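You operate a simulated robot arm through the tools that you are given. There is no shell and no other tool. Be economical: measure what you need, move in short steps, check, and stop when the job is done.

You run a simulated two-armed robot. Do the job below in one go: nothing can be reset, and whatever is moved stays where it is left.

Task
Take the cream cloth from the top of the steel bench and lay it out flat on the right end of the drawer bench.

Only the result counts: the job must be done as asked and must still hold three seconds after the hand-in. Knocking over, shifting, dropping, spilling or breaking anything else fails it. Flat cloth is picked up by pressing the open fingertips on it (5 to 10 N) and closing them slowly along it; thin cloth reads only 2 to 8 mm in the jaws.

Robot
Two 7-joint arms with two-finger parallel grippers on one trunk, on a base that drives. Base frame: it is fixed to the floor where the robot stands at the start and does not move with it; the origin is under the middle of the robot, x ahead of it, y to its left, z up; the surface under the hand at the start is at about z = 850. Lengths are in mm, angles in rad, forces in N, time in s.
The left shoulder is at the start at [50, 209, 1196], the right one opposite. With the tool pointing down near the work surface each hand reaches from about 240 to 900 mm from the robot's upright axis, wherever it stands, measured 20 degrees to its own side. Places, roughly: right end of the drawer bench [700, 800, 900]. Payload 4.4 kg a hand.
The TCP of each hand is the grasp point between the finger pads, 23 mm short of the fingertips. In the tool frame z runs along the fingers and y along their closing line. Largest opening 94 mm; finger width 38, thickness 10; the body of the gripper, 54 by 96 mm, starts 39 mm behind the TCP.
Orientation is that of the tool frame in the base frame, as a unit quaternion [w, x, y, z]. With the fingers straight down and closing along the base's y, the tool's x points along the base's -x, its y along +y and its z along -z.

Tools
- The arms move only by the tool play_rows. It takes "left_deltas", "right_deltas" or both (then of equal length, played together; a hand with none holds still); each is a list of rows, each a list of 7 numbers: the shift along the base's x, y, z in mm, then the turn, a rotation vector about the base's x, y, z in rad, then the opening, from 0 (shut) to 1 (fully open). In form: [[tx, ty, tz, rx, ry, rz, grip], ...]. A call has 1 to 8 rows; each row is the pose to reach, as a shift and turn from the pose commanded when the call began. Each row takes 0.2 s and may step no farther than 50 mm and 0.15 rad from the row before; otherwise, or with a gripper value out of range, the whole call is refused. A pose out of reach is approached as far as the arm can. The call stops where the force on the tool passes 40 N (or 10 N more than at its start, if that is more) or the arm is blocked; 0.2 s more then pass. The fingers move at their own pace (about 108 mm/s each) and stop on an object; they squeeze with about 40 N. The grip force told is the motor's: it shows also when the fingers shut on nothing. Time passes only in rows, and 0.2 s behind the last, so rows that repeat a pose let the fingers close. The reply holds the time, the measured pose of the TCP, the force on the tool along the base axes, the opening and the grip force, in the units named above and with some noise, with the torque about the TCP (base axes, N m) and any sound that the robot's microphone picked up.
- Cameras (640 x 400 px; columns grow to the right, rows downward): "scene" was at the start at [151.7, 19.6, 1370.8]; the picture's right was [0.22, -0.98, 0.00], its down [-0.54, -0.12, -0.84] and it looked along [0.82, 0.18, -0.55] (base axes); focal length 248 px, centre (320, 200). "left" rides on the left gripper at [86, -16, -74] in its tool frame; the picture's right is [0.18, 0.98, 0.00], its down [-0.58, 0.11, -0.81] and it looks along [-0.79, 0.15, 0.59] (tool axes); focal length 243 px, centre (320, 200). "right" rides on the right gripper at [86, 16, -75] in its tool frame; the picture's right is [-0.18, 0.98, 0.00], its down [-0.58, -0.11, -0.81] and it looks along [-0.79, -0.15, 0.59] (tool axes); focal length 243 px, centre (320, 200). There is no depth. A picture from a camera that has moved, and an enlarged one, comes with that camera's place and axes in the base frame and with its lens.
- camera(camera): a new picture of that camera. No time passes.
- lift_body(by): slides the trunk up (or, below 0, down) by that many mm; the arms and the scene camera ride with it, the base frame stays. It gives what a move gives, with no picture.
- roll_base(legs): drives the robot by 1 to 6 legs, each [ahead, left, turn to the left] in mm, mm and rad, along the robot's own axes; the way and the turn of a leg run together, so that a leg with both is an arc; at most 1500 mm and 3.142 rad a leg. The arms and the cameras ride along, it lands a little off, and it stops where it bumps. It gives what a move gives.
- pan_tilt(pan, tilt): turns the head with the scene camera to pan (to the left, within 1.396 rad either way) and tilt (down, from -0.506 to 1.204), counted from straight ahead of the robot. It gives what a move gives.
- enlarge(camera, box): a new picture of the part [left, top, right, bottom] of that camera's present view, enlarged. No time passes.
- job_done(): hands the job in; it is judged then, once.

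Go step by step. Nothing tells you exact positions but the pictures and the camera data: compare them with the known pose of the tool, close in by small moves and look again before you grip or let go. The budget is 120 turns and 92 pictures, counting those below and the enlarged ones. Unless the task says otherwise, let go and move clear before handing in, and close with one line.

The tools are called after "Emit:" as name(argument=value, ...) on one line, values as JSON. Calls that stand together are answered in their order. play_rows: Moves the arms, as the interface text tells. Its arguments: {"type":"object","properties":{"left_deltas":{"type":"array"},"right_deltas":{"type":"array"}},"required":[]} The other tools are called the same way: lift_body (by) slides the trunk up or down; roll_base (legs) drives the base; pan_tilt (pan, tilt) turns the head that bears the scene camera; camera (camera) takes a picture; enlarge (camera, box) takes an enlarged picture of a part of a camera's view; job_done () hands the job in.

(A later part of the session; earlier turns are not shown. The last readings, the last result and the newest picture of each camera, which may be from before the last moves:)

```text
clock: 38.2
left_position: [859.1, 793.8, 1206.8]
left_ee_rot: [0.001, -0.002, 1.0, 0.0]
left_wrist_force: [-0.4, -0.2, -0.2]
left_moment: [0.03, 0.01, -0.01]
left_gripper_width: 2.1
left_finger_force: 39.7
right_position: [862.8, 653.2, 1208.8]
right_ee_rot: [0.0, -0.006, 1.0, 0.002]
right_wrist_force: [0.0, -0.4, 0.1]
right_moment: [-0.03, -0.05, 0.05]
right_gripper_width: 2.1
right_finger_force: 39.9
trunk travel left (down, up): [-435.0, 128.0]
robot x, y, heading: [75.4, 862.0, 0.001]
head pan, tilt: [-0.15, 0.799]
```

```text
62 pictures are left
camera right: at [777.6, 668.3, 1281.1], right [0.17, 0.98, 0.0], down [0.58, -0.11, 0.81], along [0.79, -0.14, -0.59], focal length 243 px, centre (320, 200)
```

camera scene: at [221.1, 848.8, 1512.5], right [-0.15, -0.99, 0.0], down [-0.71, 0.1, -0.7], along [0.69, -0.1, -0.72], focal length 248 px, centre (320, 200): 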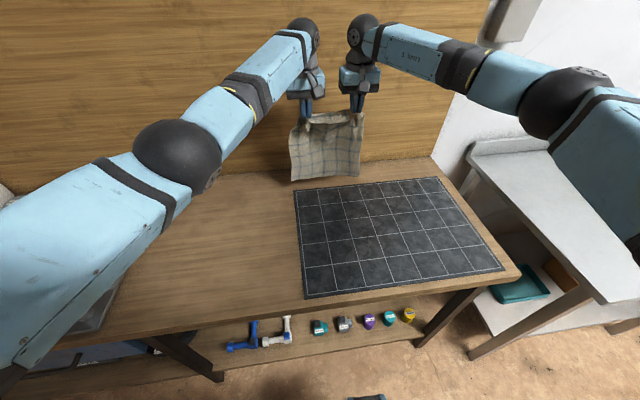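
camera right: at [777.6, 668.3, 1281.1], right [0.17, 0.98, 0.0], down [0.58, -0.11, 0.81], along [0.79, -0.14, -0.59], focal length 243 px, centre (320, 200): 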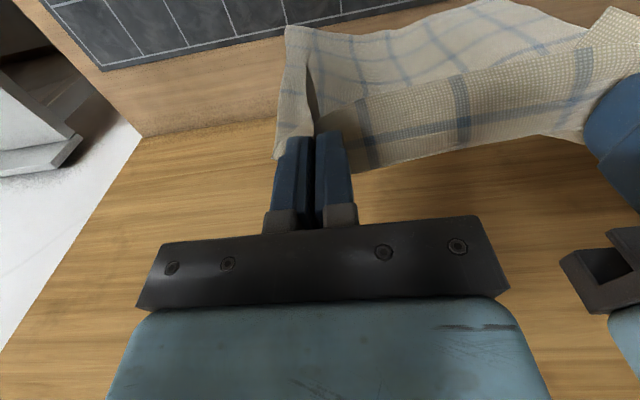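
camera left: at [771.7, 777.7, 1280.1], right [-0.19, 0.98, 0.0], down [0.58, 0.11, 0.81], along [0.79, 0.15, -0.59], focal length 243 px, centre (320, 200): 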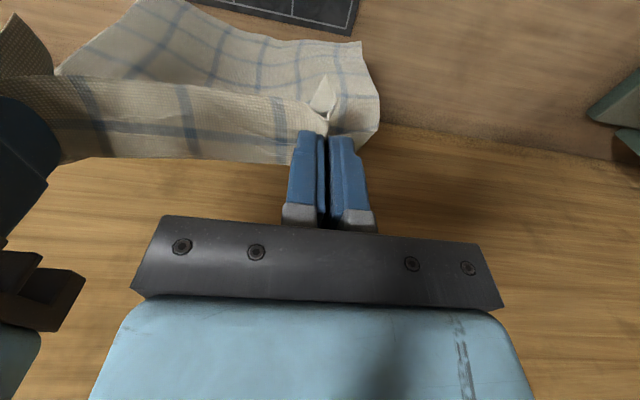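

Mat spans y 260–852 and the cloth hangs squarely over its far edge, with its hem about 100 mm above the bench. I'll lower the trunk until the hem nearly touches.

Emit:
lift_body(by=-90)

Emit:
camera(camera="scene")

Emit:
camera(camera="right")

```text
clock: 39.4
left_position: [859.0, 792.7, 1116.2]
left_ee_rot: [0.001, -0.002, 1.0, -0.001]
left_wrist_force: [0.1, 0.1, -0.1]
left_moment: [-0.01, -0.01, 0.01]
left_gripper_width: 1.8
left_finger_force: 40.6
right_position: [864.8, 652.7, 1117.4]
right_ee_rot: [0.0, -0.005, 1.0, 0.002]
right_wrist_force: [0.3, 0.3, 0.0]
right_moment: [-0.04, 0.0, 0.0]
right_gripper_width: 2.1
right_finger_force: 40.0
trunk travel left (down, up): [-345.0, 218.0]
robot x, y, heading: [79.0, 857.5, 0.004]
head pan, tilt: [-0.15, 0.799]
```

```text
61 pictures are left
camera scene: at [221.7, 848.8, 1422.4], right [-0.15, -0.99, 0.0], down [-0.71, 0.1, -0.7], along [0.69, -0.1, -0.72], focal length 248 px, centre (320, 200)
```

scene: 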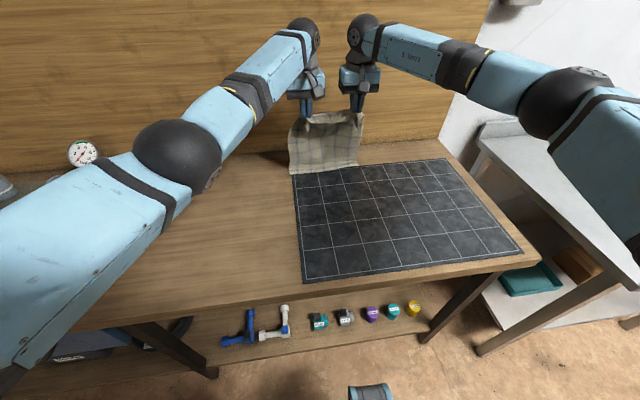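

```text
60 pictures are left
camera right: at [778.1, 668.3, 1190.8], right [0.17, 0.98, 0.0], down [0.58, -0.11, 0.81], along [0.79, -0.14, -0.59], focal length 243 px, centre (320, 200)
```

right: 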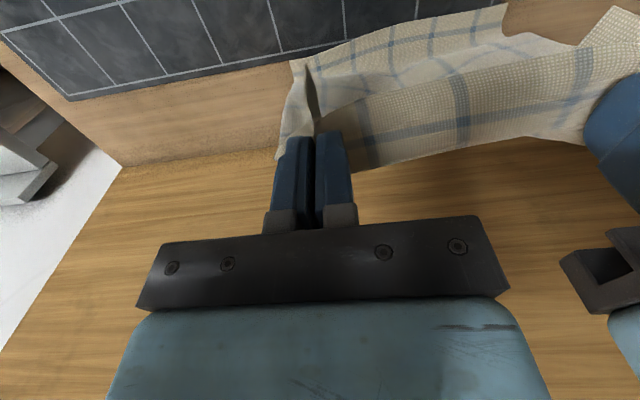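

The hem just touches the bench. I'll now draw the hands toward the robot while lowering, so the cloth lays out behind them.

Emit:
play_rows(left_deltas=[[-15, 0, 10, 0, 0, 0, 0], [-40, 0, 10, 0, 0, 0, 0], [-65, 0, 5, 0, 0, 0, 0], [-90, 0, -5, 0, 0, 0, 0], [-115, 0, -20, 0, 0, 0, 0], [-140, 0, -40, 0, 0, 0, 0], [-165, 0, -65, 0, 0, 0, 0]], right_deltas=[[-17, 0, 10, 0, 0, 0, 0], [-43, 0, 10, 0, 0, 0, 0], [-70, 0, 5, 0, 0, 0, 0], [-95, 0, -5, 0, 0, 0, 0], [-120, 0, -20, 0, 0, 0, 0], [-145, 0, -40, 0, 0, 0, 0], [-170, 0, -65, 0, 0, 0, 0]])

Emit:
camera(camera="scene")

Emit:
camera(camera="left")

```text
clock: 41.0
left_position: [694.5, 791.8, 1051.9]
left_ee_rot: [0.002, -0.002, 1.0, 0.0]
left_wrist_force: [0.8, -0.4, -0.1]
left_moment: [0.02, 0.0, 0.04]
left_gripper_width: 2.1
left_finger_force: 39.8
right_position: [693.7, 652.5, 1052.7]
right_ee_rot: [0.0, -0.004, 1.0, 0.001]
right_wrist_force: [0.1, 0.5, 0.3]
right_moment: [0.0, 0.02, 0.0]
right_gripper_width: 1.9
right_finger_force: 39.7
trunk travel left (down, up): [-345.0, 218.0]
robot x, y, heading: [76.9, 860.1, 0.008]
head pan, tilt: [-0.15, 0.799]
```

```text
59 pictures are left
camera scene: at [221.6, 848.2, 1422.5], right [-0.15, -0.99, 0.0], down [-0.71, 0.1, -0.7], along [0.69, -0.1, -0.72], focal length 248 px, centre (320, 200)
```

scene: 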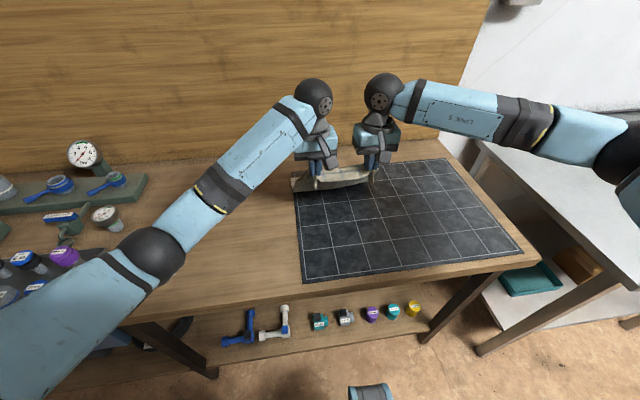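

```text
58 pictures are left
camera left: at [606.1, 776.0, 1125.5], right [-0.19, 0.98, 0.0], down [0.58, 0.11, 0.81], along [0.79, 0.15, -0.59], focal length 243 px, centre (320, 200)
```

left: 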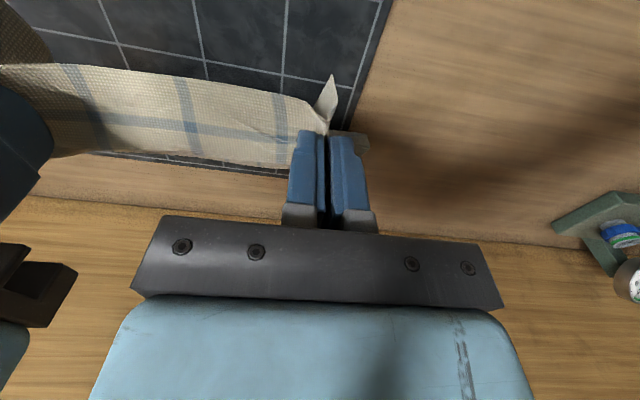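

The cloth trails behind the hands as wanted. Finishing the descent.

Emit:
play_rows(left_deltas=[[-25, 0, -25, 0, 0, 0, 0], [-47, 0, -55, 0, 0, 0, 0], [-65, 0, -90, 0, 0, 0, 0], [-80, 0, -120, 0, 0, 0, 0], [-92, 0, -145, 0, 0, 0, 0], [-98, 0, -160, 0, 0, 0, 0], [-104, 0, -168, 0, 0, 0, 0]], right_deltas=[[-25, 0, -25, 0, 0, 0, 0], [-47, 0, -55, 0, 0, 0, 0], [-65, 0, -90, 0, 0, 0, 0], [-80, 0, -120, 0, 0, 0, 0], [-92, 0, -145, 0, 0, 0, 0], [-98, 0, -160, 0, 0, 0, 0], [-104, 0, -168, 0, 0, 0, 0]])

Emit:
camera(camera="scene")

Emit:
camera(camera="left")

Emit:
camera(camera="right")

```text
clock: 42.8
left_position: [593.0, 792.5, 888.6]
left_ee_rot: [0.009, -0.003, 1.0, -0.005]
left_wrist_force: [3.3, 2.5, 14.2]
left_moment: [0.2, -0.1, -0.06]
left_gripper_width: 1.9
left_finger_force: 40.1
right_position: [592.5, 653.7, 888.1]
right_ee_rot: [0.004, -0.005, 1.0, 0.002]
right_wrist_force: [-1.6, -1.0, 13.5]
right_moment: [-0.19, 0.18, -0.01]
right_gripper_width: 2.0
right_finger_force: 40.0
trunk travel left (down, up): [-345.0, 218.0]
robot x, y, heading: [76.8, 859.8, 0.003]
head pan, tilt: [-0.15, 0.799]
stopped in row 7 (left hand): the force on the tool passed its limit at 43 N (the readings are from after the stop); the commanded pose is now the measured one
```

```text
57 pictures are left
camera scene: at [219.3, 849.4, 1422.8], right [-0.14, -0.99, 0.0], down [-0.71, 0.1, -0.7], along [0.69, -0.1, -0.71], focal length 248 px, centre (320, 200)
```

scene: 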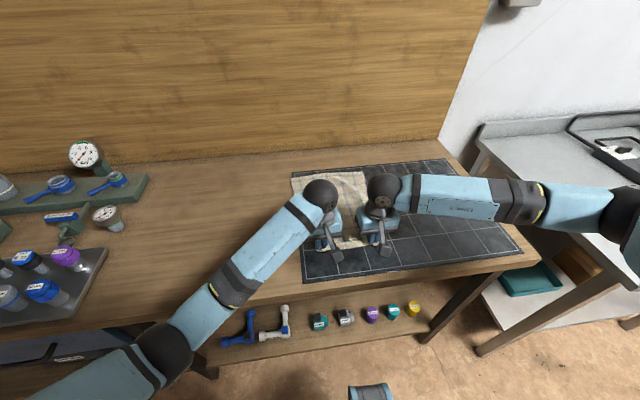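

```text
56 pictures are left
camera left: at [505.3, 776.9, 961.4], right [-0.19, 0.98, -0.01], down [0.57, 0.12, 0.81], along [0.8, 0.15, -0.58], focal length 243 px, centre (320, 200)
```

left: 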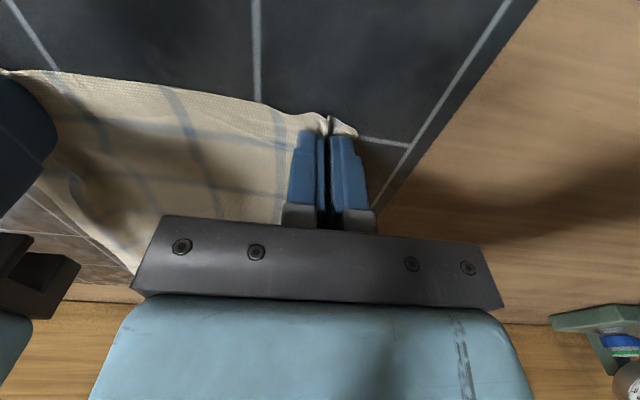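

```text
55 pictures are left
camera right: at [504.2, 667.9, 960.3], right [0.18, 0.98, 0.01], down [0.57, -0.11, 0.81], along [0.8, -0.14, -0.58], focal length 243 px, centre (320, 200)
```

right: 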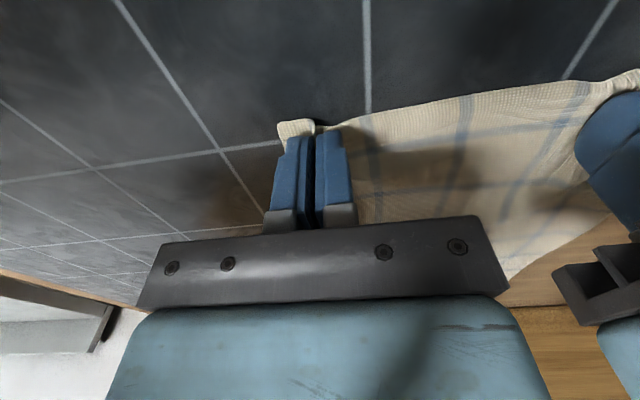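

Fingertips are on the mat (TCP z≈888). I'll ease off slightly and drag a bit toward the robot and outward to straighten the cloth.

Emit:
play_rows(left_deltas=[[0, 0, 3, 0, 0, 0, 0], [-6, 2, 3, 0, 0, 0, 0], [-12, 4, 3, 0, 0, 0, 0], [-18, 5, 3, 0, 0, 0, 0], [-18, 5, 2, 0, 0, 0, 0]], right_deltas=[[0, 0, 3, 0, 0, 0, 0], [-6, -2, 3, 0, 0, 0, 0], [-12, -4, 3, 0, 0, 0, 0], [-18, -5, 3, 0, 0, 0, 0], [-18, -5, 2, 0, 0, 0, 0]])

Emit:
enlarge(camera="scene", box=[260, 140, 440, 260])

Emit:
camera(camera="left")

```text
clock: 44.0
left_position: [576.2, 796.8, 888.8]
left_ee_rot: [0.006, -0.003, 1.0, -0.005]
left_wrist_force: [7.2, -6.7, 10.9]
left_moment: [-0.05, -0.23, -0.09]
left_gripper_width: 1.9
left_finger_force: 39.7
right_position: [574.3, 648.3, 888.4]
right_ee_rot: [0.004, -0.006, 1.0, 0.002]
right_wrist_force: [5.0, 7.5, 10.9]
right_moment: [0.07, -0.17, 0.14]
right_gripper_width: 2.1
right_finger_force: 40.2
trunk travel left (down, up): [-345.0, 218.0]
robot x, y, heading: [78.4, 862.7, 0.01]
head pan, tilt: [-0.15, 0.799]
```

```text
3.33 times, centred on (350, 200) of scene
camera zoom: at [221.7, 849.5, 1422.6], right [-0.14, -0.99, 0.0], down [-0.71, 0.1, -0.7], along [0.69, -0.1, -0.72], focal length 826 px, centre (220, 200)
```

zoom: 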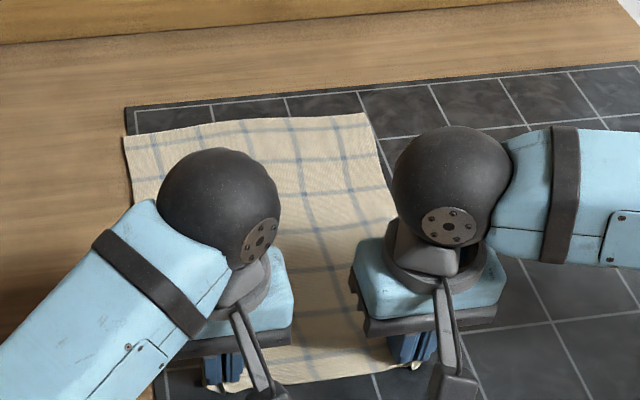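

```text
53 pictures are left
camera left: at [488.0, 781.7, 961.8], right [-0.19, 0.98, -0.01], down [0.57, 0.12, 0.81], along [0.8, 0.15, -0.58], focal length 243 px, centre (320, 200)
```

left: 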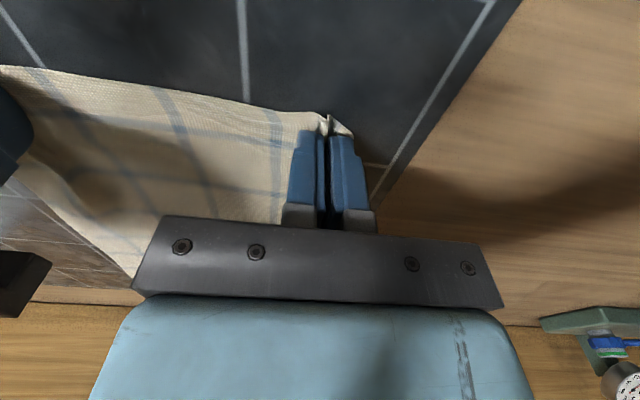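

The cloth lies taut and flat apart from the pinched corners. I'll open the fingers slowly while pressing, to spread the pinches back out.

Emit:
play_rows(left_deltas=[[0, 0, 0, 0, 0, 0, 0.06], [0, 0, 0, 0, 0, 0, 0.12], [0, 0, 0, 0, 0, 0, 0.18], [0, 0, 0, 0, 0, 0, 0.24], [0, 0, 0, 0, 0, 0, 0.3], [0, 0, 0, 0, 0, 0, 0.36], [0, 0, 0, 0, 0, 0, 0.42], [0, 0, 0, 0, 0, 0, 0.46]], right_deltas=[[0, 0, 0, 0, 0, 0, 0.06], [0, 0, 0, 0, 0, 0, 0.12], [0, 0, 0, 0, 0, 0, 0.18], [0, 0, 0, 0, 0, 0, 0.24], [0, 0, 0, 0, 0, 0, 0.3], [0, 0, 0, 0, 0, 0, 0.36], [0, 0, 0, 0, 0, 0, 0.42], [0, 0, 0, 0, 0, 0, 0.46]])

Emit:
camera(camera="left")

Emit:
camera(camera="right")

```text
clock: 45.8
left_position: [575.2, 797.6, 887.8]
left_ee_rot: [0.007, -0.001, 1.0, -0.004]
left_wrist_force: [-0.8, -4.2, 7.7]
left_moment: [0.06, 0.05, 0.01]
left_gripper_width: 41.6
left_finger_force: 0.1
right_position: [572.8, 648.8, 888.0]
right_ee_rot: [0.003, -0.005, 1.0, 0.002]
right_wrist_force: [-3.0, 5.9, 8.7]
right_moment: [-0.08, -0.07, 0.05]
right_gripper_width: 40.3
right_finger_force: 0.0
trunk travel left (down, up): [-345.0, 218.0]
robot x, y, heading: [78.7, 860.3, 0.007]
head pan, tilt: [-0.15, 0.799]
```

```text
52 pictures are left
camera left: at [487.0, 781.8, 961.6], right [-0.19, 0.98, -0.01], down [0.57, 0.12, 0.81], along [0.8, 0.15, -0.58], focal length 243 px, centre (320, 200)
```

left: 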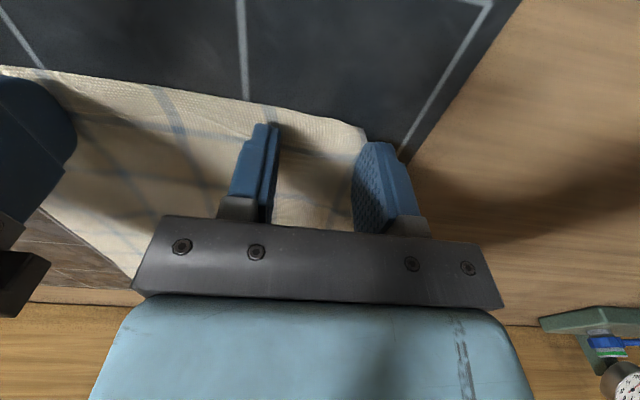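

```text
51 pictures are left
camera right: at [486.0, 662.3, 960.3], right [0.17, 0.98, 0.0], down [0.58, -0.11, 0.81], along [0.8, -0.14, -0.59], focal length 243 px, centre (320, 200)
```

right: 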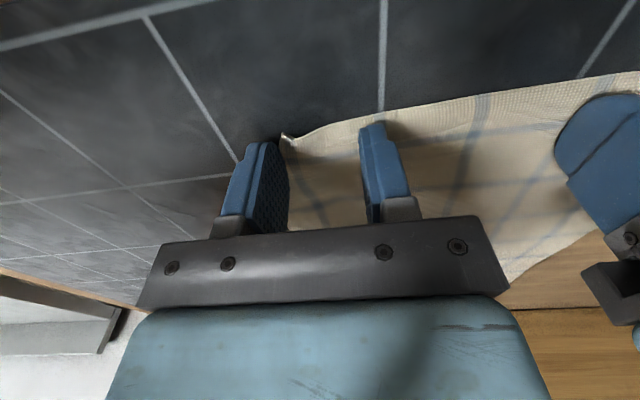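

The pinches have spread. The outer corner flaps may be folded, so I'll raise the hands straight up and look.

Emit:
play_rows(left_deltas=[[0, 0, 5, 0, 0, 0, 0.46], [0, 0, 20, 0, 0, 0, 0.46], [0, 0, 50, 0, 0, 0, 0.46], [0, 0, 90, 0, 0, 0, 0.46], [-20, 30, 125, 0, 0, 0, 0.46]], right_deltas=[[0, 0, 5, 0, 0, 0, 0.46], [0, 0, 20, 0, 0, 0, 0.46], [0, 0, 50, 0, 0, 0, 0.46], [0, 0, 90, 0, 0, 0, 0.46], [-20, -30, 125, 0, 0, 0, 0.46]])

Emit:
camera(camera="left")

Emit:
camera(camera="right")

Emit:
enlarge(camera="scene", box=[260, 140, 440, 260])

```text
refused: row 5 steps farther than a row can; nothing moved
```

```text
50 pictures are left
camera left: at [487.0, 781.8, 961.6], right [-0.19, 0.98, -0.01], down [0.57, 0.12, 0.81], along [0.8, 0.15, -0.58], focal length 243 px, centre (320, 200)
```

left: 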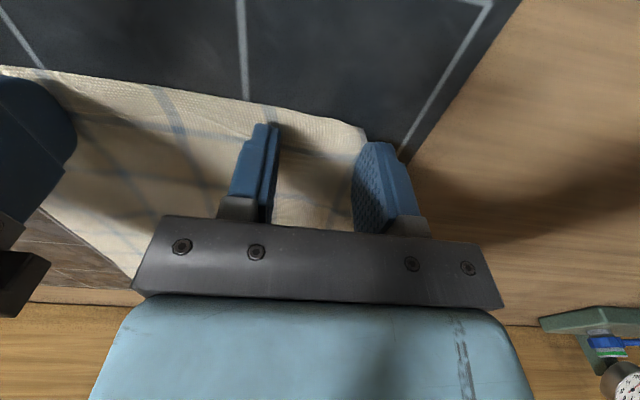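

```text
49 pictures are left
camera right: at [486.0, 662.3, 960.3], right [0.17, 0.98, 0.0], down [0.58, -0.11, 0.81], along [0.8, -0.14, -0.59], focal length 243 px, centre (320, 200)
```

right: 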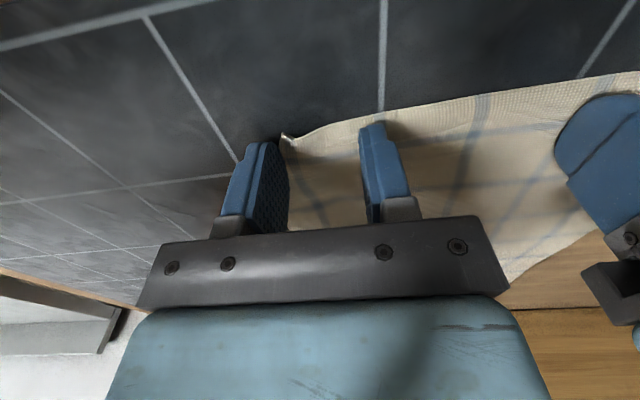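

```text
3.33 times, centred on (350, 200) of scene
camera zoom: at [220.2, 849.4, 1422.5], right [-0.14, -0.99, 0.0], down [-0.71, 0.1, -0.7], along [0.69, -0.1, -0.72], focal length 826 px, centre (220, 200)
```

zoom: 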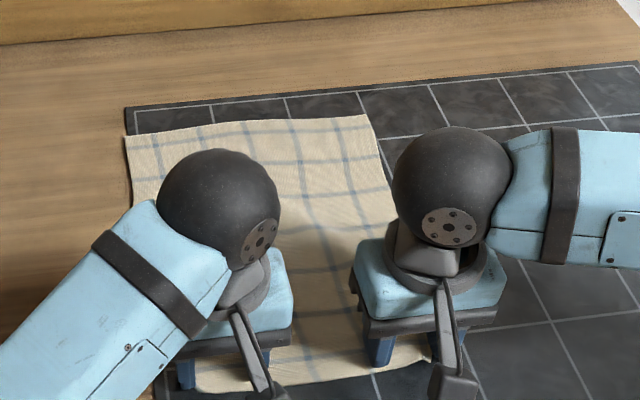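

The last step of that move was too long and was refused; repeating with shorter steps.

Emit:
play_rows(left_deltas=[[0, 0, 5, 0, 0, 0, 0.46], [0, 0, 20, 0, 0, 0, 0.46], [0, 0, 50, 0, 0, 0, 0.46], [0, 0, 90, 0, 0, 0, 0.46], [-10, 20, 120, 0, 0, 0, 0.46], [-20, 50, 140, 0, 0, 0, 0.46]], right_deltas=[[0, 0, 5, 0, 0, 0, 0.46], [0, 0, 20, 0, 0, 0, 0.46], [0, 0, 50, 0, 0, 0, 0.46], [0, 0, 90, 0, 0, 0, 0.46], [-10, -20, 120, 0, 0, 0, 0.46], [-20, -50, 140, 0, 0, 0, 0.46]])

Emit:
camera(camera="left")

Emit:
camera(camera="right")

Emit:
enlarge(camera="scene", box=[260, 140, 440, 260])

```text
clock: 47.2
left_position: [554.6, 847.5, 1027.2]
left_ee_rot: [0.006, -0.001, 1.0, -0.005]
left_wrist_force: [0.3, 0.0, 0.1]
left_moment: [-0.01, -0.05, 0.01]
left_gripper_width: 43.4
left_finger_force: 0.1
right_position: [553.6, 599.1, 1029.5]
right_ee_rot: [0.003, -0.005, 1.0, 0.002]
right_wrist_force: [-0.3, -0.4, 0.0]
right_moment: [-0.01, -0.03, -0.03]
right_gripper_width: 43.3
right_finger_force: 0.1
trunk travel left (down, up): [-345.0, 218.0]
robot x, y, heading: [78.3, 860.4, 0.003]
head pan, tilt: [-0.15, 0.799]
```

```text
47 pictures are left
camera left: at [466.7, 831.5, 1100.6], right [-0.19, 0.98, -0.01], down [0.57, 0.12, 0.81], along [0.8, 0.15, -0.58], focal length 243 px, centre (320, 200)
```

left: 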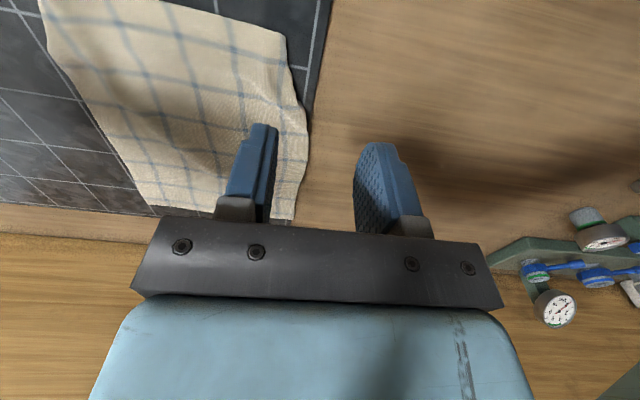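

```text
46 pictures are left
camera right: at [468.1, 612.6, 1102.2], right [0.17, 0.98, 0.0], down [0.58, -0.11, 0.81], along [0.8, -0.14, -0.59], focal length 243 px, centre (320, 200)
```

right: 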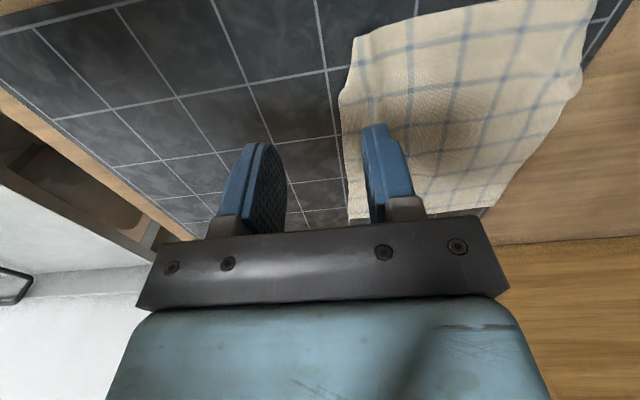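

```text
3.33 times, centred on (350, 200) of scene
camera zoom: at [221.0, 849.0, 1422.4], right [-0.14, -0.99, 0.0], down [-0.71, 0.1, -0.7], along [0.69, -0.1, -0.72], focal length 826 px, centre (220, 200)
```

zoom: 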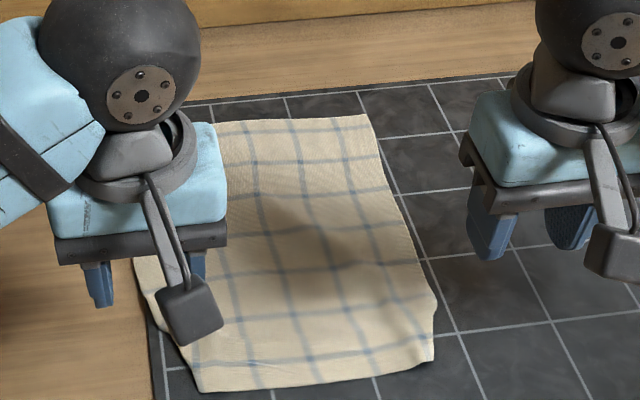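

The cloth looks mostly flat, but the near corners may be tucked under. I'll move the hands further away to see the whole outline.

Emit:
play_rows(left_deltas=[[-20, 40, 20, 0, 0, 0, 0.46], [-40, 80, 40, 0, 0, 0, 0.46], [-60, 120, 60, 0, 0, 0, 0.46], [-80, 160, 70, 0, 0, 0, 0.46], [-100, 195, 80, 0, 0, 0, 0.46]], right_deltas=[[-10, -40, 20, 0, 0, 0, 0.46], [-30, -80, 40, 0, 0, 0, 0.46], [-50, -100, 60, 0, 0, 0, 0.46], [-70, -110, 70, 0, 0, 0, 0.46], [-100, -120, 80, 0, 0, 0, 0.46]])

Emit:
pan_tilt(pan=-0.2, tilt=0.85)

Emit:
enlarge(camera="scene", box=[230, 100, 440, 240])

Emit:
camera(camera="right")

```text
clock: 48.4
left_position: [452.1, 1042.7, 1109.2]
left_ee_rot: [0.006, -0.002, 1.0, -0.005]
left_wrist_force: [-0.2, -0.1, 0.2]
left_moment: [-0.01, -0.03, 0.03]
left_gripper_width: 43.4
left_finger_force: 0.1
right_position: [452.9, 479.6, 1109.2]
right_ee_rot: [0.004, -0.005, 1.0, 0.001]
right_wrist_force: [-0.1, -0.1, -0.6]
right_moment: [-0.02, 0.01, -0.01]
right_gripper_width: 43.1
right_finger_force: 0.0
trunk travel left (down, up): [-345.0, 218.0]
robot x, y, heading: [78.7, 860.3, 0.007]
head pan, tilt: [-0.15, 0.799]
```

```text
clock: 49.0
left_position: [455.1, 1040.1, 1108.5]
left_ee_rot: [0.006, -0.001, 1.0, -0.004]
left_wrist_force: [0.5, 0.5, -0.6]
left_moment: [-0.03, 0.0, -0.02]
left_gripper_width: 43.1
left_finger_force: 0.1
right_position: [456.1, 479.6, 1107.9]
right_ee_rot: [0.002, -0.004, 1.0, 0.001]
right_wrist_force: [-0.1, 0.4, 0.9]
right_moment: [-0.02, 0.01, 0.0]
right_gripper_width: 43.3
right_finger_force: 0.1
trunk travel left (down, up): [-345.0, 218.0]
robot x, y, heading: [74.8, 859.9, 0.003]
head pan, tilt: [-0.201, 0.85]
```

```text
2.86 times, centred on (335, 170) of scene
camera zoom: at [219.7, 845.1, 1418.2], right [-0.19, -0.98, 0.0], down [-0.74, 0.15, -0.66], along [0.65, -0.13, -0.75], focal length 708 px, centre (277, 286)
```

zoom: 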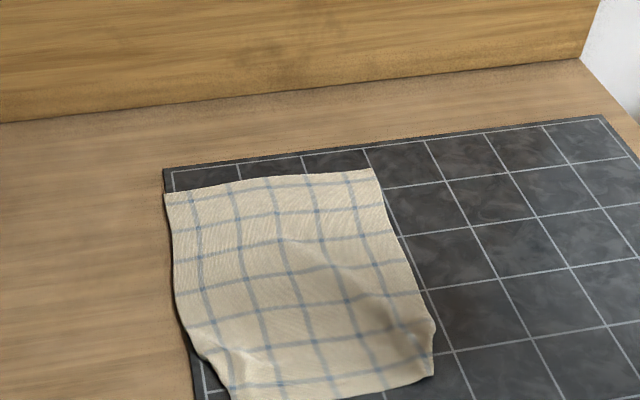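

```text
43 pictures are left
camera right: at [369.8, 493.2, 1180.5], right [0.18, 0.98, 0.01], down [0.58, -0.11, 0.81], along [0.8, -0.14, -0.59], focal length 243 px, centre (320, 200)
```

right: 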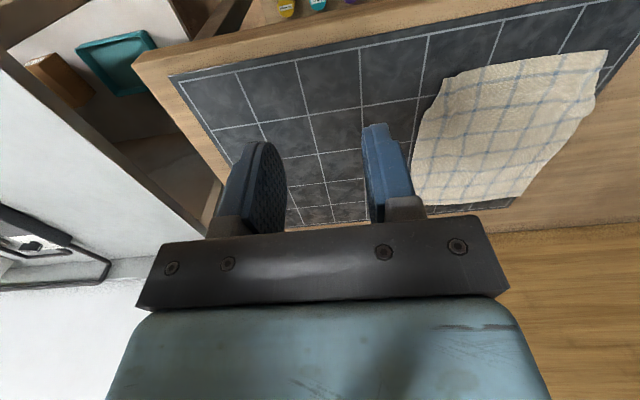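

The near corners are drawn in by about 25 mm each. I'll look closer to see whether they're tucked under or just puckered.

Emit:
enlarge(camera="scene", box=[275, 195, 395, 270])

Emit:
enlarge(camera="right", box=[380, 20, 640, 220])

```text
5.33 times, centred on (335, 232) of scene
camera zoom: at [219.7, 845.1, 1418.2], right [-0.19, -0.98, 0.0], down [-0.74, 0.15, -0.66], along [0.65, -0.13, -0.75], focal length 1322 px, centre (240, 27)
```

zoom: 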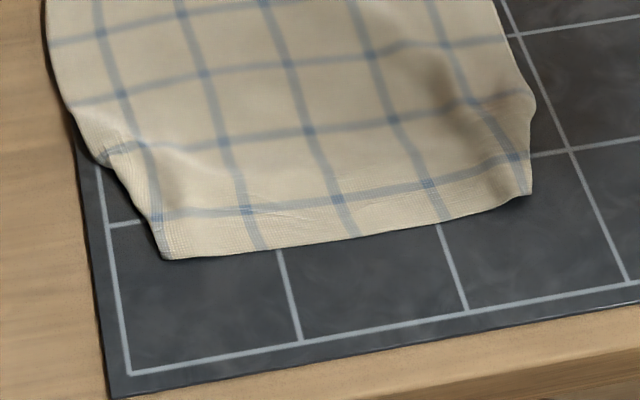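

```text
2.00 times, centred on (510, 120) of right
camera zoom: at [369.8, 493.2, 1180.5], right [0.18, 0.98, 0.01], down [0.58, -0.11, 0.81], along [0.8, -0.14, -0.59], focal length 485 px, centre (-60, 360)
```

zoom: 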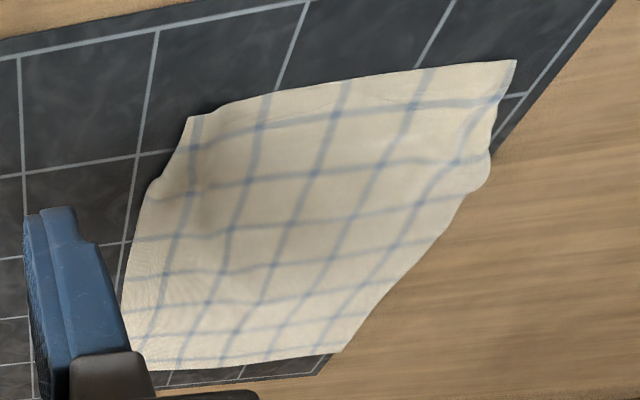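

Both near-corner margins are tucked under in a thin triangle of about 23 mm. I'll free the left one first: pinch inside the corner, lift so that the flap falls free, and re-lay it.

Emit:
play_rows(left_deltas=[[20, -40, -15, 0, 0, 0, 0.46], [40, -80, -35, 0, 0, 0, 0.46], [60, -120, -55, 0, 0, 0, 0.46], [80, -160, -75, 0, 0, 0, 0.46], [100, -200, -95, 0, 0, 0, 0.46], [120, -235, -120, 0, 0, 0, 0.46], [135, -270, -150, 0, 0, 0, 0.46], [135, -270, -190, 0, 0, 0, 0.46]])

Emit:
camera(camera="left")

```text
clock: 50.8
left_position: [592.3, 770.5, 917.5]
left_ee_rot: [0.006, -0.002, 1.0, -0.005]
left_wrist_force: [-0.6, 0.0, 0.5]
left_moment: [0.02, -0.01, 0.02]
left_gripper_width: 42.9
left_finger_force: 0.1
right_position: [455.2, 480.0, 1109.4]
right_ee_rot: [0.003, -0.005, 1.0, 0.002]
right_wrist_force: [-0.2, -0.9, 0.4]
right_moment: [-0.03, 0.02, -0.01]
right_gripper_width: 43.2
right_finger_force: 0.1
trunk travel left (down, up): [-345.0, 218.0]
robot x, y, heading: [76.5, 861.0, 0.005]
head pan, tilt: [-0.201, 0.85]
```

```text
40 pictures are left
camera left: at [504.0, 754.7, 991.3], right [-0.19, 0.98, -0.01], down [0.57, 0.12, 0.81], along [0.8, 0.15, -0.58], focal length 243 px, centre (320, 200)
```

left: 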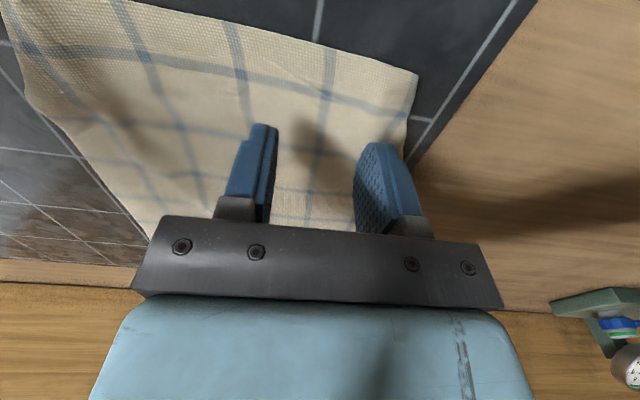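

The fingers bracket a spot inside the corner as planned. Descending to contact.

Emit:
play_rows(left_deltas=[[0, -5, -15, 0, 0, 0, 0.4], [0, -5, -25, 0, 0, 0, 0.4], [0, -5, -29, 0, 0, 0, 0.4], [0, -5, -31, 0, 0, 0, 0.4]])

```text
clock: 51.8
left_position: [589.5, 767.0, 887.1]
left_ee_rot: [0.007, -0.002, 1.0, -0.005]
left_wrist_force: [0.2, 0.2, 11.2]
left_moment: [0.32, 0.16, -0.01]
left_gripper_width: 37.4
left_finger_force: 0.0
right_position: [455.2, 479.0, 1109.6]
right_ee_rot: [0.003, -0.005, 1.0, 0.001]
right_wrist_force: [0.2, 0.7, -0.1]
right_moment: [0.0, -0.01, -0.02]
right_gripper_width: 43.1
right_finger_force: 0.0
trunk travel left (down, up): [-345.0, 218.0]
robot x, y, heading: [78.9, 859.0, 0.004]
head pan, tilt: [-0.201, 0.85]
```

Contact at about 11 N. Closing slowly and lifting 90 mm.

Emit:
play_rows(left_deltas=[[0, 0, 0, 0, 0, 0, 0.34], [0, 0, 0, 0, 0, 0, 0.28], [0, 0, 0, 0, 0, 0, 0.22], [0, 0, 0, 0, 0, 0, 0.16], [0, 0, 0, 0, 0, 0, 0.1], [0, 0, 0, 0, 0, 0, 0.05], [0, 0, 0, 0, 0, 0, 0], [0, 0, 0, 0, 0, 0, 0]])

Emit:
play_rows(left_deltas=[[0, 0, 10, 0, 0, 0, 0], [0, 0, 35, 0, 0, 0, 0], [0, -5, 65, 0, 0, 0, 0], [0, -10, 90, 0, 0, 0, 0], [0, -10, 90, 0, 0, 0, 0], [0, -10, 90, 0, 0, 0, 0]])

Emit:
camera(camera="left")

Emit:
enlarge(camera="scene", box=[230, 120, 440, 260])

```text
clock: 53.6
left_position: [590.3, 766.5, 886.7]
left_ee_rot: [0.007, -0.002, 1.0, -0.004]
left_wrist_force: [2.5, 1.8, 19.6]
left_moment: [0.08, 0.23, -0.02]
left_gripper_width: 2.2
left_finger_force: 40.1
right_position: [454.2, 478.8, 1108.9]
right_ee_rot: [0.003, -0.005, 1.0, 0.002]
right_wrist_force: [0.1, -1.3, -1.0]
right_moment: [0.02, -0.02, 0.01]
right_gripper_width: 43.3
right_finger_force: 0.1
trunk travel left (down, up): [-345.0, 218.0]
robot x, y, heading: [73.8, 860.8, 0.008]
head pan, tilt: [-0.201, 0.85]
```

```text
clock: 55.0
left_position: [590.8, 757.0, 976.1]
left_ee_rot: [0.006, -0.001, 1.0, -0.003]
left_wrist_force: [0.6, -0.5, -0.2]
left_moment: [0.0, 0.0, -0.01]
left_gripper_width: 2.1
left_finger_force: 39.6
right_position: [455.1, 478.7, 1109.4]
right_ee_rot: [0.002, -0.005, 1.0, 0.002]
right_wrist_force: [0.1, 0.4, 0.1]
right_moment: [-0.01, -0.02, 0.01]
right_gripper_width: 43.3
right_finger_force: 0.1
trunk travel left (down, up): [-345.0, 218.0]
robot x, y, heading: [78.0, 859.5, 0.006]
head pan, tilt: [-0.201, 0.85]
```

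```text
39 pictures are left
camera left: at [503.3, 742.1, 1049.3], right [-0.19, 0.98, -0.01], down [0.57, 0.12, 0.81], along [0.8, 0.15, -0.58], focal length 243 px, centre (320, 200)
```

left: 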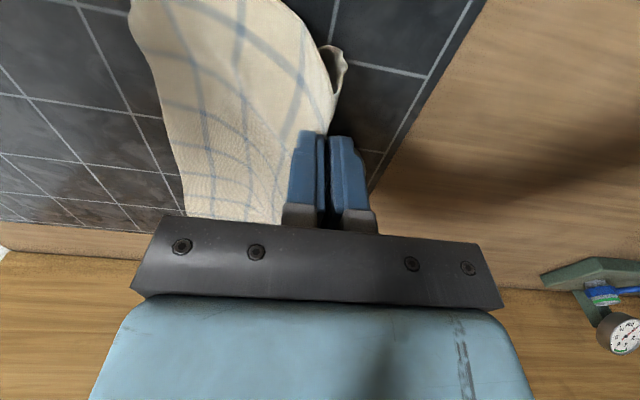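

```text
2.86 times, centred on (335, 190) of scene
camera zoom: at [219.1, 845.1, 1418.3], right [-0.19, -0.98, 0.0], down [-0.74, 0.15, -0.66], along [0.65, -0.13, -0.75], focal length 708 px, centre (277, 229)
```

zoom: 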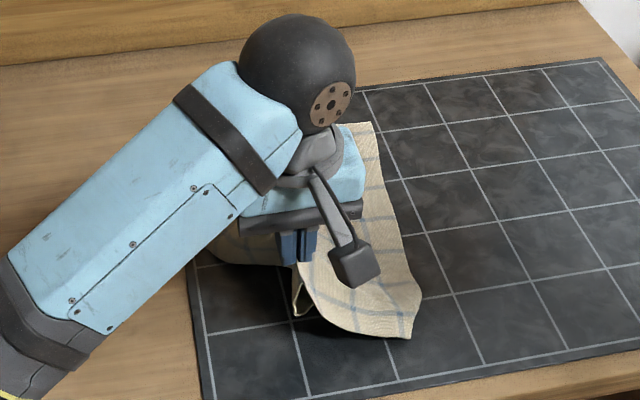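

The flap hangs free, curling a little. I'll lower while moving inward so that the flap trails outward.

Emit:
play_rows(left_deltas=[[0, 0, -20, 0, 0, 0, 0], [0, -5, -40, 0, 0, 0, 0], [4, -15, -55, 0, 0, 0, 0], [8, -25, -67, 0, 0, 0, 0], [12, -35, -77, 0, 0, 0, 0], [14, -42, -84, 0, 0, 0, 0]])

Emit:
play_rows(left_deltas=[[0, 0, -2, 0, 0, 0, 0.1], [0, 0, -2, 0, 0, 0, 0.2], [0, 0, -2, 0, 0, 0, 0.3], [0, 0, -2, 0, 0, 0, 0.4], [0, 0, 20, 0, 0, 0, 0.4], [0, 0, 60, 0, 0, 0, 0.4], [-30, 30, 80, 0, 0, 0, 0.4], [-60, 60, 100, 0, 0, 0, 0.4]])

Emit:
camera(camera="left")

Emit:
enlarge(camera="scene", box=[230, 120, 440, 260])

```text
clock: 56.4
left_position: [603.9, 715.1, 892.7]
left_ee_rot: [0.006, -0.002, 1.0, -0.004]
left_wrist_force: [-0.1, 1.1, 2.0]
left_moment: [0.02, -0.04, 0.02]
left_gripper_width: 2.1
left_finger_force: 39.9
right_position: [456.1, 478.4, 1109.2]
right_ee_rot: [0.002, -0.004, 1.0, 0.002]
right_wrist_force: [0.8, 0.2, 0.2]
right_moment: [0.0, -0.01, -0.02]
right_gripper_width: 43.3
right_finger_force: 0.0
trunk travel left (down, up): [-345.0, 218.0]
robot x, y, heading: [73.5, 858.4, 0.009]
head pan, tilt: [-0.201, 0.85]
```

```text
clock: 58.2
left_position: [544.2, 776.4, 992.9]
left_ee_rot: [0.006, -0.002, 1.0, -0.004]
left_wrist_force: [-0.7, 0.4, 0.1]
left_moment: [-0.01, -0.02, 0.02]
left_gripper_width: 37.6
left_finger_force: 0.0
right_position: [455.6, 478.8, 1108.0]
right_ee_rot: [0.002, -0.005, 1.0, 0.002]
right_wrist_force: [0.0, -0.2, 0.1]
right_moment: [-0.01, -0.02, -0.01]
right_gripper_width: 43.2
right_finger_force: 0.1
trunk travel left (down, up): [-345.0, 218.0]
robot x, y, heading: [75.7, 861.5, 0.004]
head pan, tilt: [-0.201, 0.85]
```

```text
37 pictures are left
camera left: at [455.8, 760.0, 1066.4], right [-0.19, 0.98, -0.01], down [0.57, 0.12, 0.81], along [0.8, 0.15, -0.58], focal length 243 px, centre (320, 200)
```

left: 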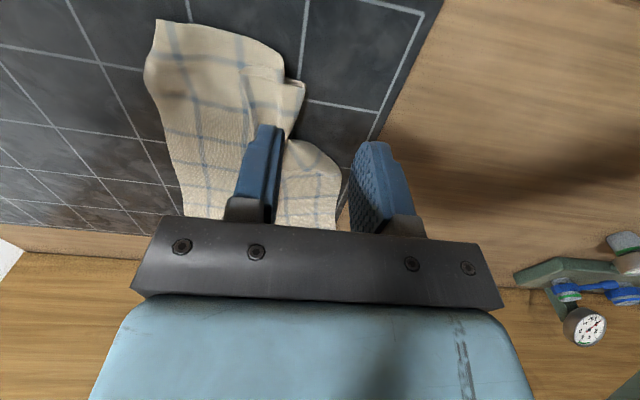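

```text
2.86 times, centred on (335, 190) of scene
camera zoom: at [218.3, 845.3, 1418.3], right [-0.19, -0.98, 0.0], down [-0.74, 0.15, -0.66], along [0.65, -0.13, -0.75], focal length 708 px, centre (277, 229)
```

zoom: 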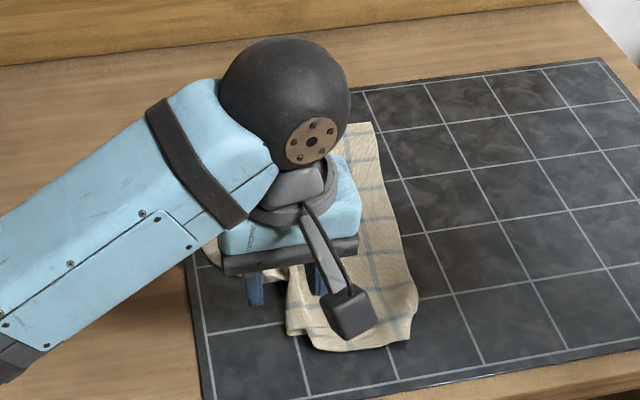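

The corner has shifted inward with a pleat. I'll clear the hand to see it properly.

Emit:
play_rows(left_deltas=[[-10, 45, 5, 0, 0, 0, 0.4], [-20, 90, 10, 0, 0, 0, 0.4], [-30, 135, 10, 0, 0, 0, 0.4], [-40, 180, 10, 0, 0, 0, 0.4]])

Emit:
enlarge(camera="scene", box=[250, 130, 400, 250])

```text
clock: 59.2
left_position: [504.2, 957.0, 1002.9]
left_ee_rot: [0.006, -0.002, 1.0, -0.005]
left_wrist_force: [-0.6, 0.1, -0.1]
left_moment: [-0.01, 0.03, 0.02]
left_gripper_width: 37.4
left_finger_force: 0.0
right_position: [456.5, 482.1, 1108.6]
right_ee_rot: [0.003, -0.005, 1.0, 0.002]
right_wrist_force: [0.5, -0.7, 0.0]
right_moment: [-0.02, 0.0, -0.01]
right_gripper_width: 43.2
right_finger_force: 0.0
trunk travel left (down, up): [-345.0, 218.0]
robot x, y, heading: [73.9, 859.8, 0.006]
head pan, tilt: [-0.201, 0.85]
```

```text
3.33 times, centred on (325, 190) of scene
camera zoom: at [218.6, 846.7, 1418.4], right [-0.19, -0.98, 0.0], down [-0.74, 0.15, -0.66], along [0.65, -0.13, -0.75], focal length 826 px, centre (303, 233)
```

zoom: 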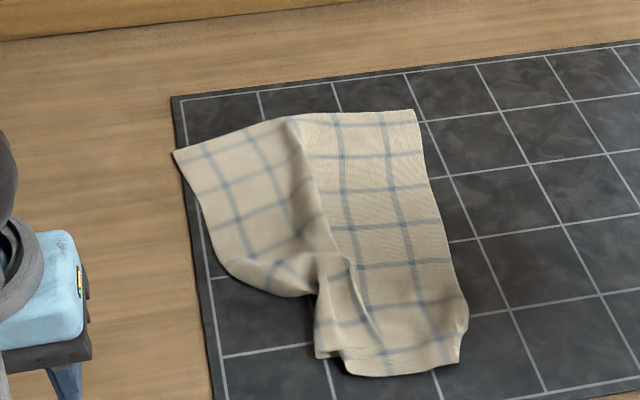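

The corner got pleated, so a clean restart is best: I'll pick up the still-clean far edge right at its corners, let the cloth hang and unfold, and lay it again. I'm moving the hands over the far corners, about [825,854] and [841,607].

Emit:
play_rows(left_deltas=[[38, -15, 10, 0, 0, 0, 0.3], [76, -31, 10, 0, 0, 0, 0.25], [114, -47, 10, 0, 0, 0, 0.25], [152, -63, 10, 0, 0, 0, 0.25], [190, -79, 10, 0, 0, 0, 0.25], [228, -95, 0, 0, 0, 0, 0.25], [266, -111, -10, 0, 0, 0, 0.25], [300, -127, -30, 0, 0, 0, 0.25]], right_deltas=[[43, 18, -5, 0, 0, 0, 0.3], [86, 36, -10, 0, 0, 0, 0.25], [129, 54, -20, 0, 0, 0, 0.25], [172, 72, -30, 0, 0, 0, 0.25], [215, 90, -40, 0, 0, 0, 0.25], [258, 108, -55, 0, 0, 0, 0.25], [301, 126, -70, 0, 0, 0, 0.25], [342, 144, -85, 0, 0, 0, 0.25]])

Emit:
play_rows(right_deltas=[[12, 2, -25, 0, 0, 0, 0.25], [24, 5, -50, 0, 0, 0, 0.25]])

Emit:
camera(camera="left")

Emit:
camera(camera="right")

```text
clock: 61.0
left_position: [807.7, 828.2, 971.8]
left_ee_rot: [0.005, -0.002, 1.0, -0.004]
left_wrist_force: [0.3, 0.4, -0.2]
left_moment: [0.01, 0.06, -0.02]
left_gripper_width: 23.7
left_finger_force: 0.0
right_position: [798.2, 624.6, 1023.1]
right_ee_rot: [0.001, -0.005, 1.0, 0.001]
right_wrist_force: [0.7, 0.1, 0.8]
right_moment: [0.0, 0.03, -0.01]
right_gripper_width: 23.4
right_finger_force: 0.2
trunk travel left (down, up): [-345.0, 218.0]
robot x, y, heading: [80.0, 857.9, 0.003]
head pan, tilt: [-0.201, 0.85]
```

```text
clock: 61.6
left_position: [807.0, 829.9, 973.7]
left_ee_rot: [0.006, -0.002, 1.0, -0.004]
left_wrist_force: [1.1, -1.1, -0.1]
left_moment: [-0.02, 0.0, 0.0]
left_gripper_width: 23.6
left_finger_force: 0.1
right_position: [820.6, 629.6, 973.1]
right_ee_rot: [0.002, -0.004, 1.0, 0.001]
right_wrist_force: [0.4, 0.3, 0.7]
right_moment: [0.0, 0.0, -0.01]
right_gripper_width: 23.6
right_finger_force: 0.1
trunk travel left (down, up): [-345.0, 218.0]
robot x, y, heading: [78.2, 858.6, 0.009]
head pan, tilt: [-0.201, 0.85]
```

```text
34 pictures are left
camera left: at [719.0, 812.5, 1046.4], right [-0.19, 0.98, -0.01], down [0.57, 0.12, 0.81], along [0.8, 0.15, -0.58], focal length 243 px, centre (320, 200)
```

left: 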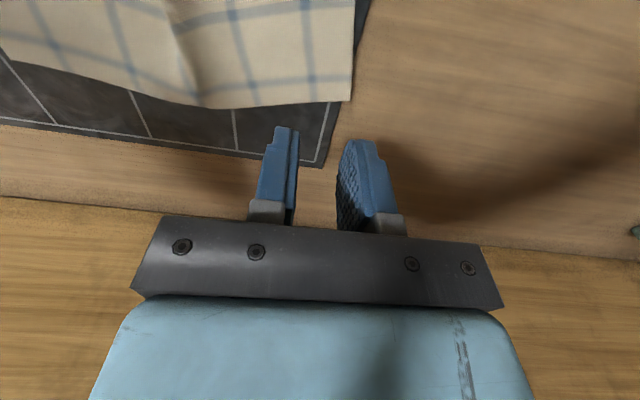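

```text
33 pictures are left
camera right: at [734.0, 643.3, 1045.0], right [0.17, 0.98, 0.01], down [0.58, -0.11, 0.81], along [0.8, -0.14, -0.59], focal length 243 px, centre (320, 200)
```

right: 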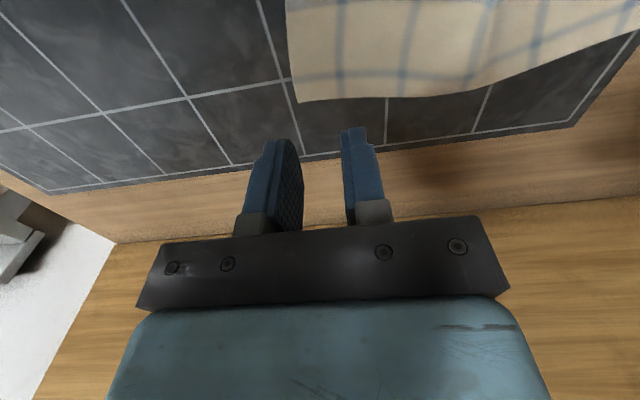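

Corners confirmed at [826,858] and [841,608]. I'm adjusting slightly and descending to contact.

Emit:
play_rows(left_deltas=[[4, 5, -30, 0, 0, 0, 0.25], [4, 5, -60, 0, 0, 0, 0.25], [4, 5, -80, 0, 0, 0, 0.25], [4, 5, -84, 0, 0, 0, 0.25], [4, 5, -86, 0, 0, 0, 0.25]], right_deltas=[[4, 0, -30, 0, 0, 0, 0.25], [4, 0, -60, 0, 0, 0, 0.25], [4, 0, -80, 0, 0, 0, 0.25], [4, 0, -84, 0, 0, 0, 0.25], [4, 0, -86, 0, 0, 0, 0.25]])

Emit:
camera(camera="left")

Emit:
camera(camera="right")

```text
clock: 62.8
left_position: [810.1, 833.0, 887.5]
left_ee_rot: [0.007, -0.001, 1.0, -0.004]
left_wrist_force: [2.6, -0.1, 8.8]
left_moment: [0.13, 0.04, -0.03]
left_gripper_width: 23.5
left_finger_force: 0.1
right_position: [824.3, 627.0, 888.4]
right_ee_rot: [0.003, -0.004, 1.0, 0.003]
right_wrist_force: [1.2, -0.4, 3.1]
right_moment: [-0.03, 0.02, 0.0]
right_gripper_width: 23.5
right_finger_force: 0.1
trunk travel left (down, up): [-345.0, 218.0]
robot x, y, heading: [75.7, 863.6, 0.007]
head pan, tilt: [-0.201, 0.85]
```

```text
32 pictures are left
camera left: at [721.8, 817.4, 961.1], right [-0.19, 0.98, -0.01], down [0.57, 0.12, 0.81], along [0.8, 0.15, -0.58], focal length 243 px, centre (320, 200)
```

left: 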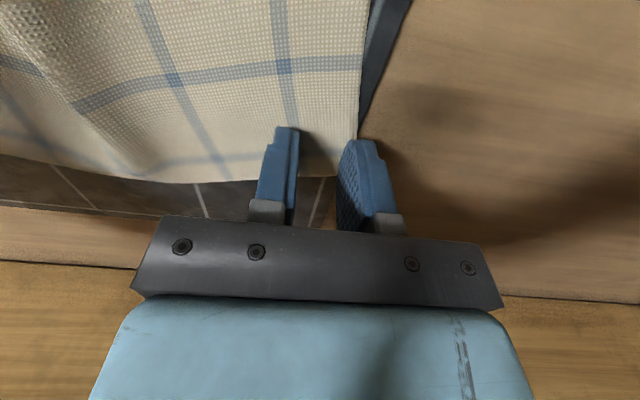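

```text
31 pictures are left
camera right: at [737.4, 641.7, 960.2], right [0.18, 0.98, 0.01], down [0.58, -0.11, 0.81], along [0.8, -0.14, -0.59], focal length 243 px, centre (320, 200)
```

right: 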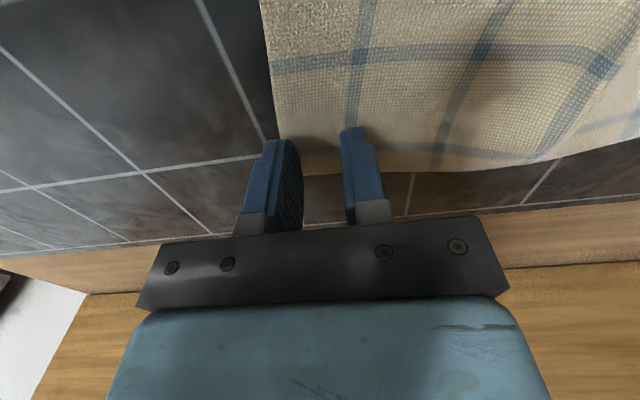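

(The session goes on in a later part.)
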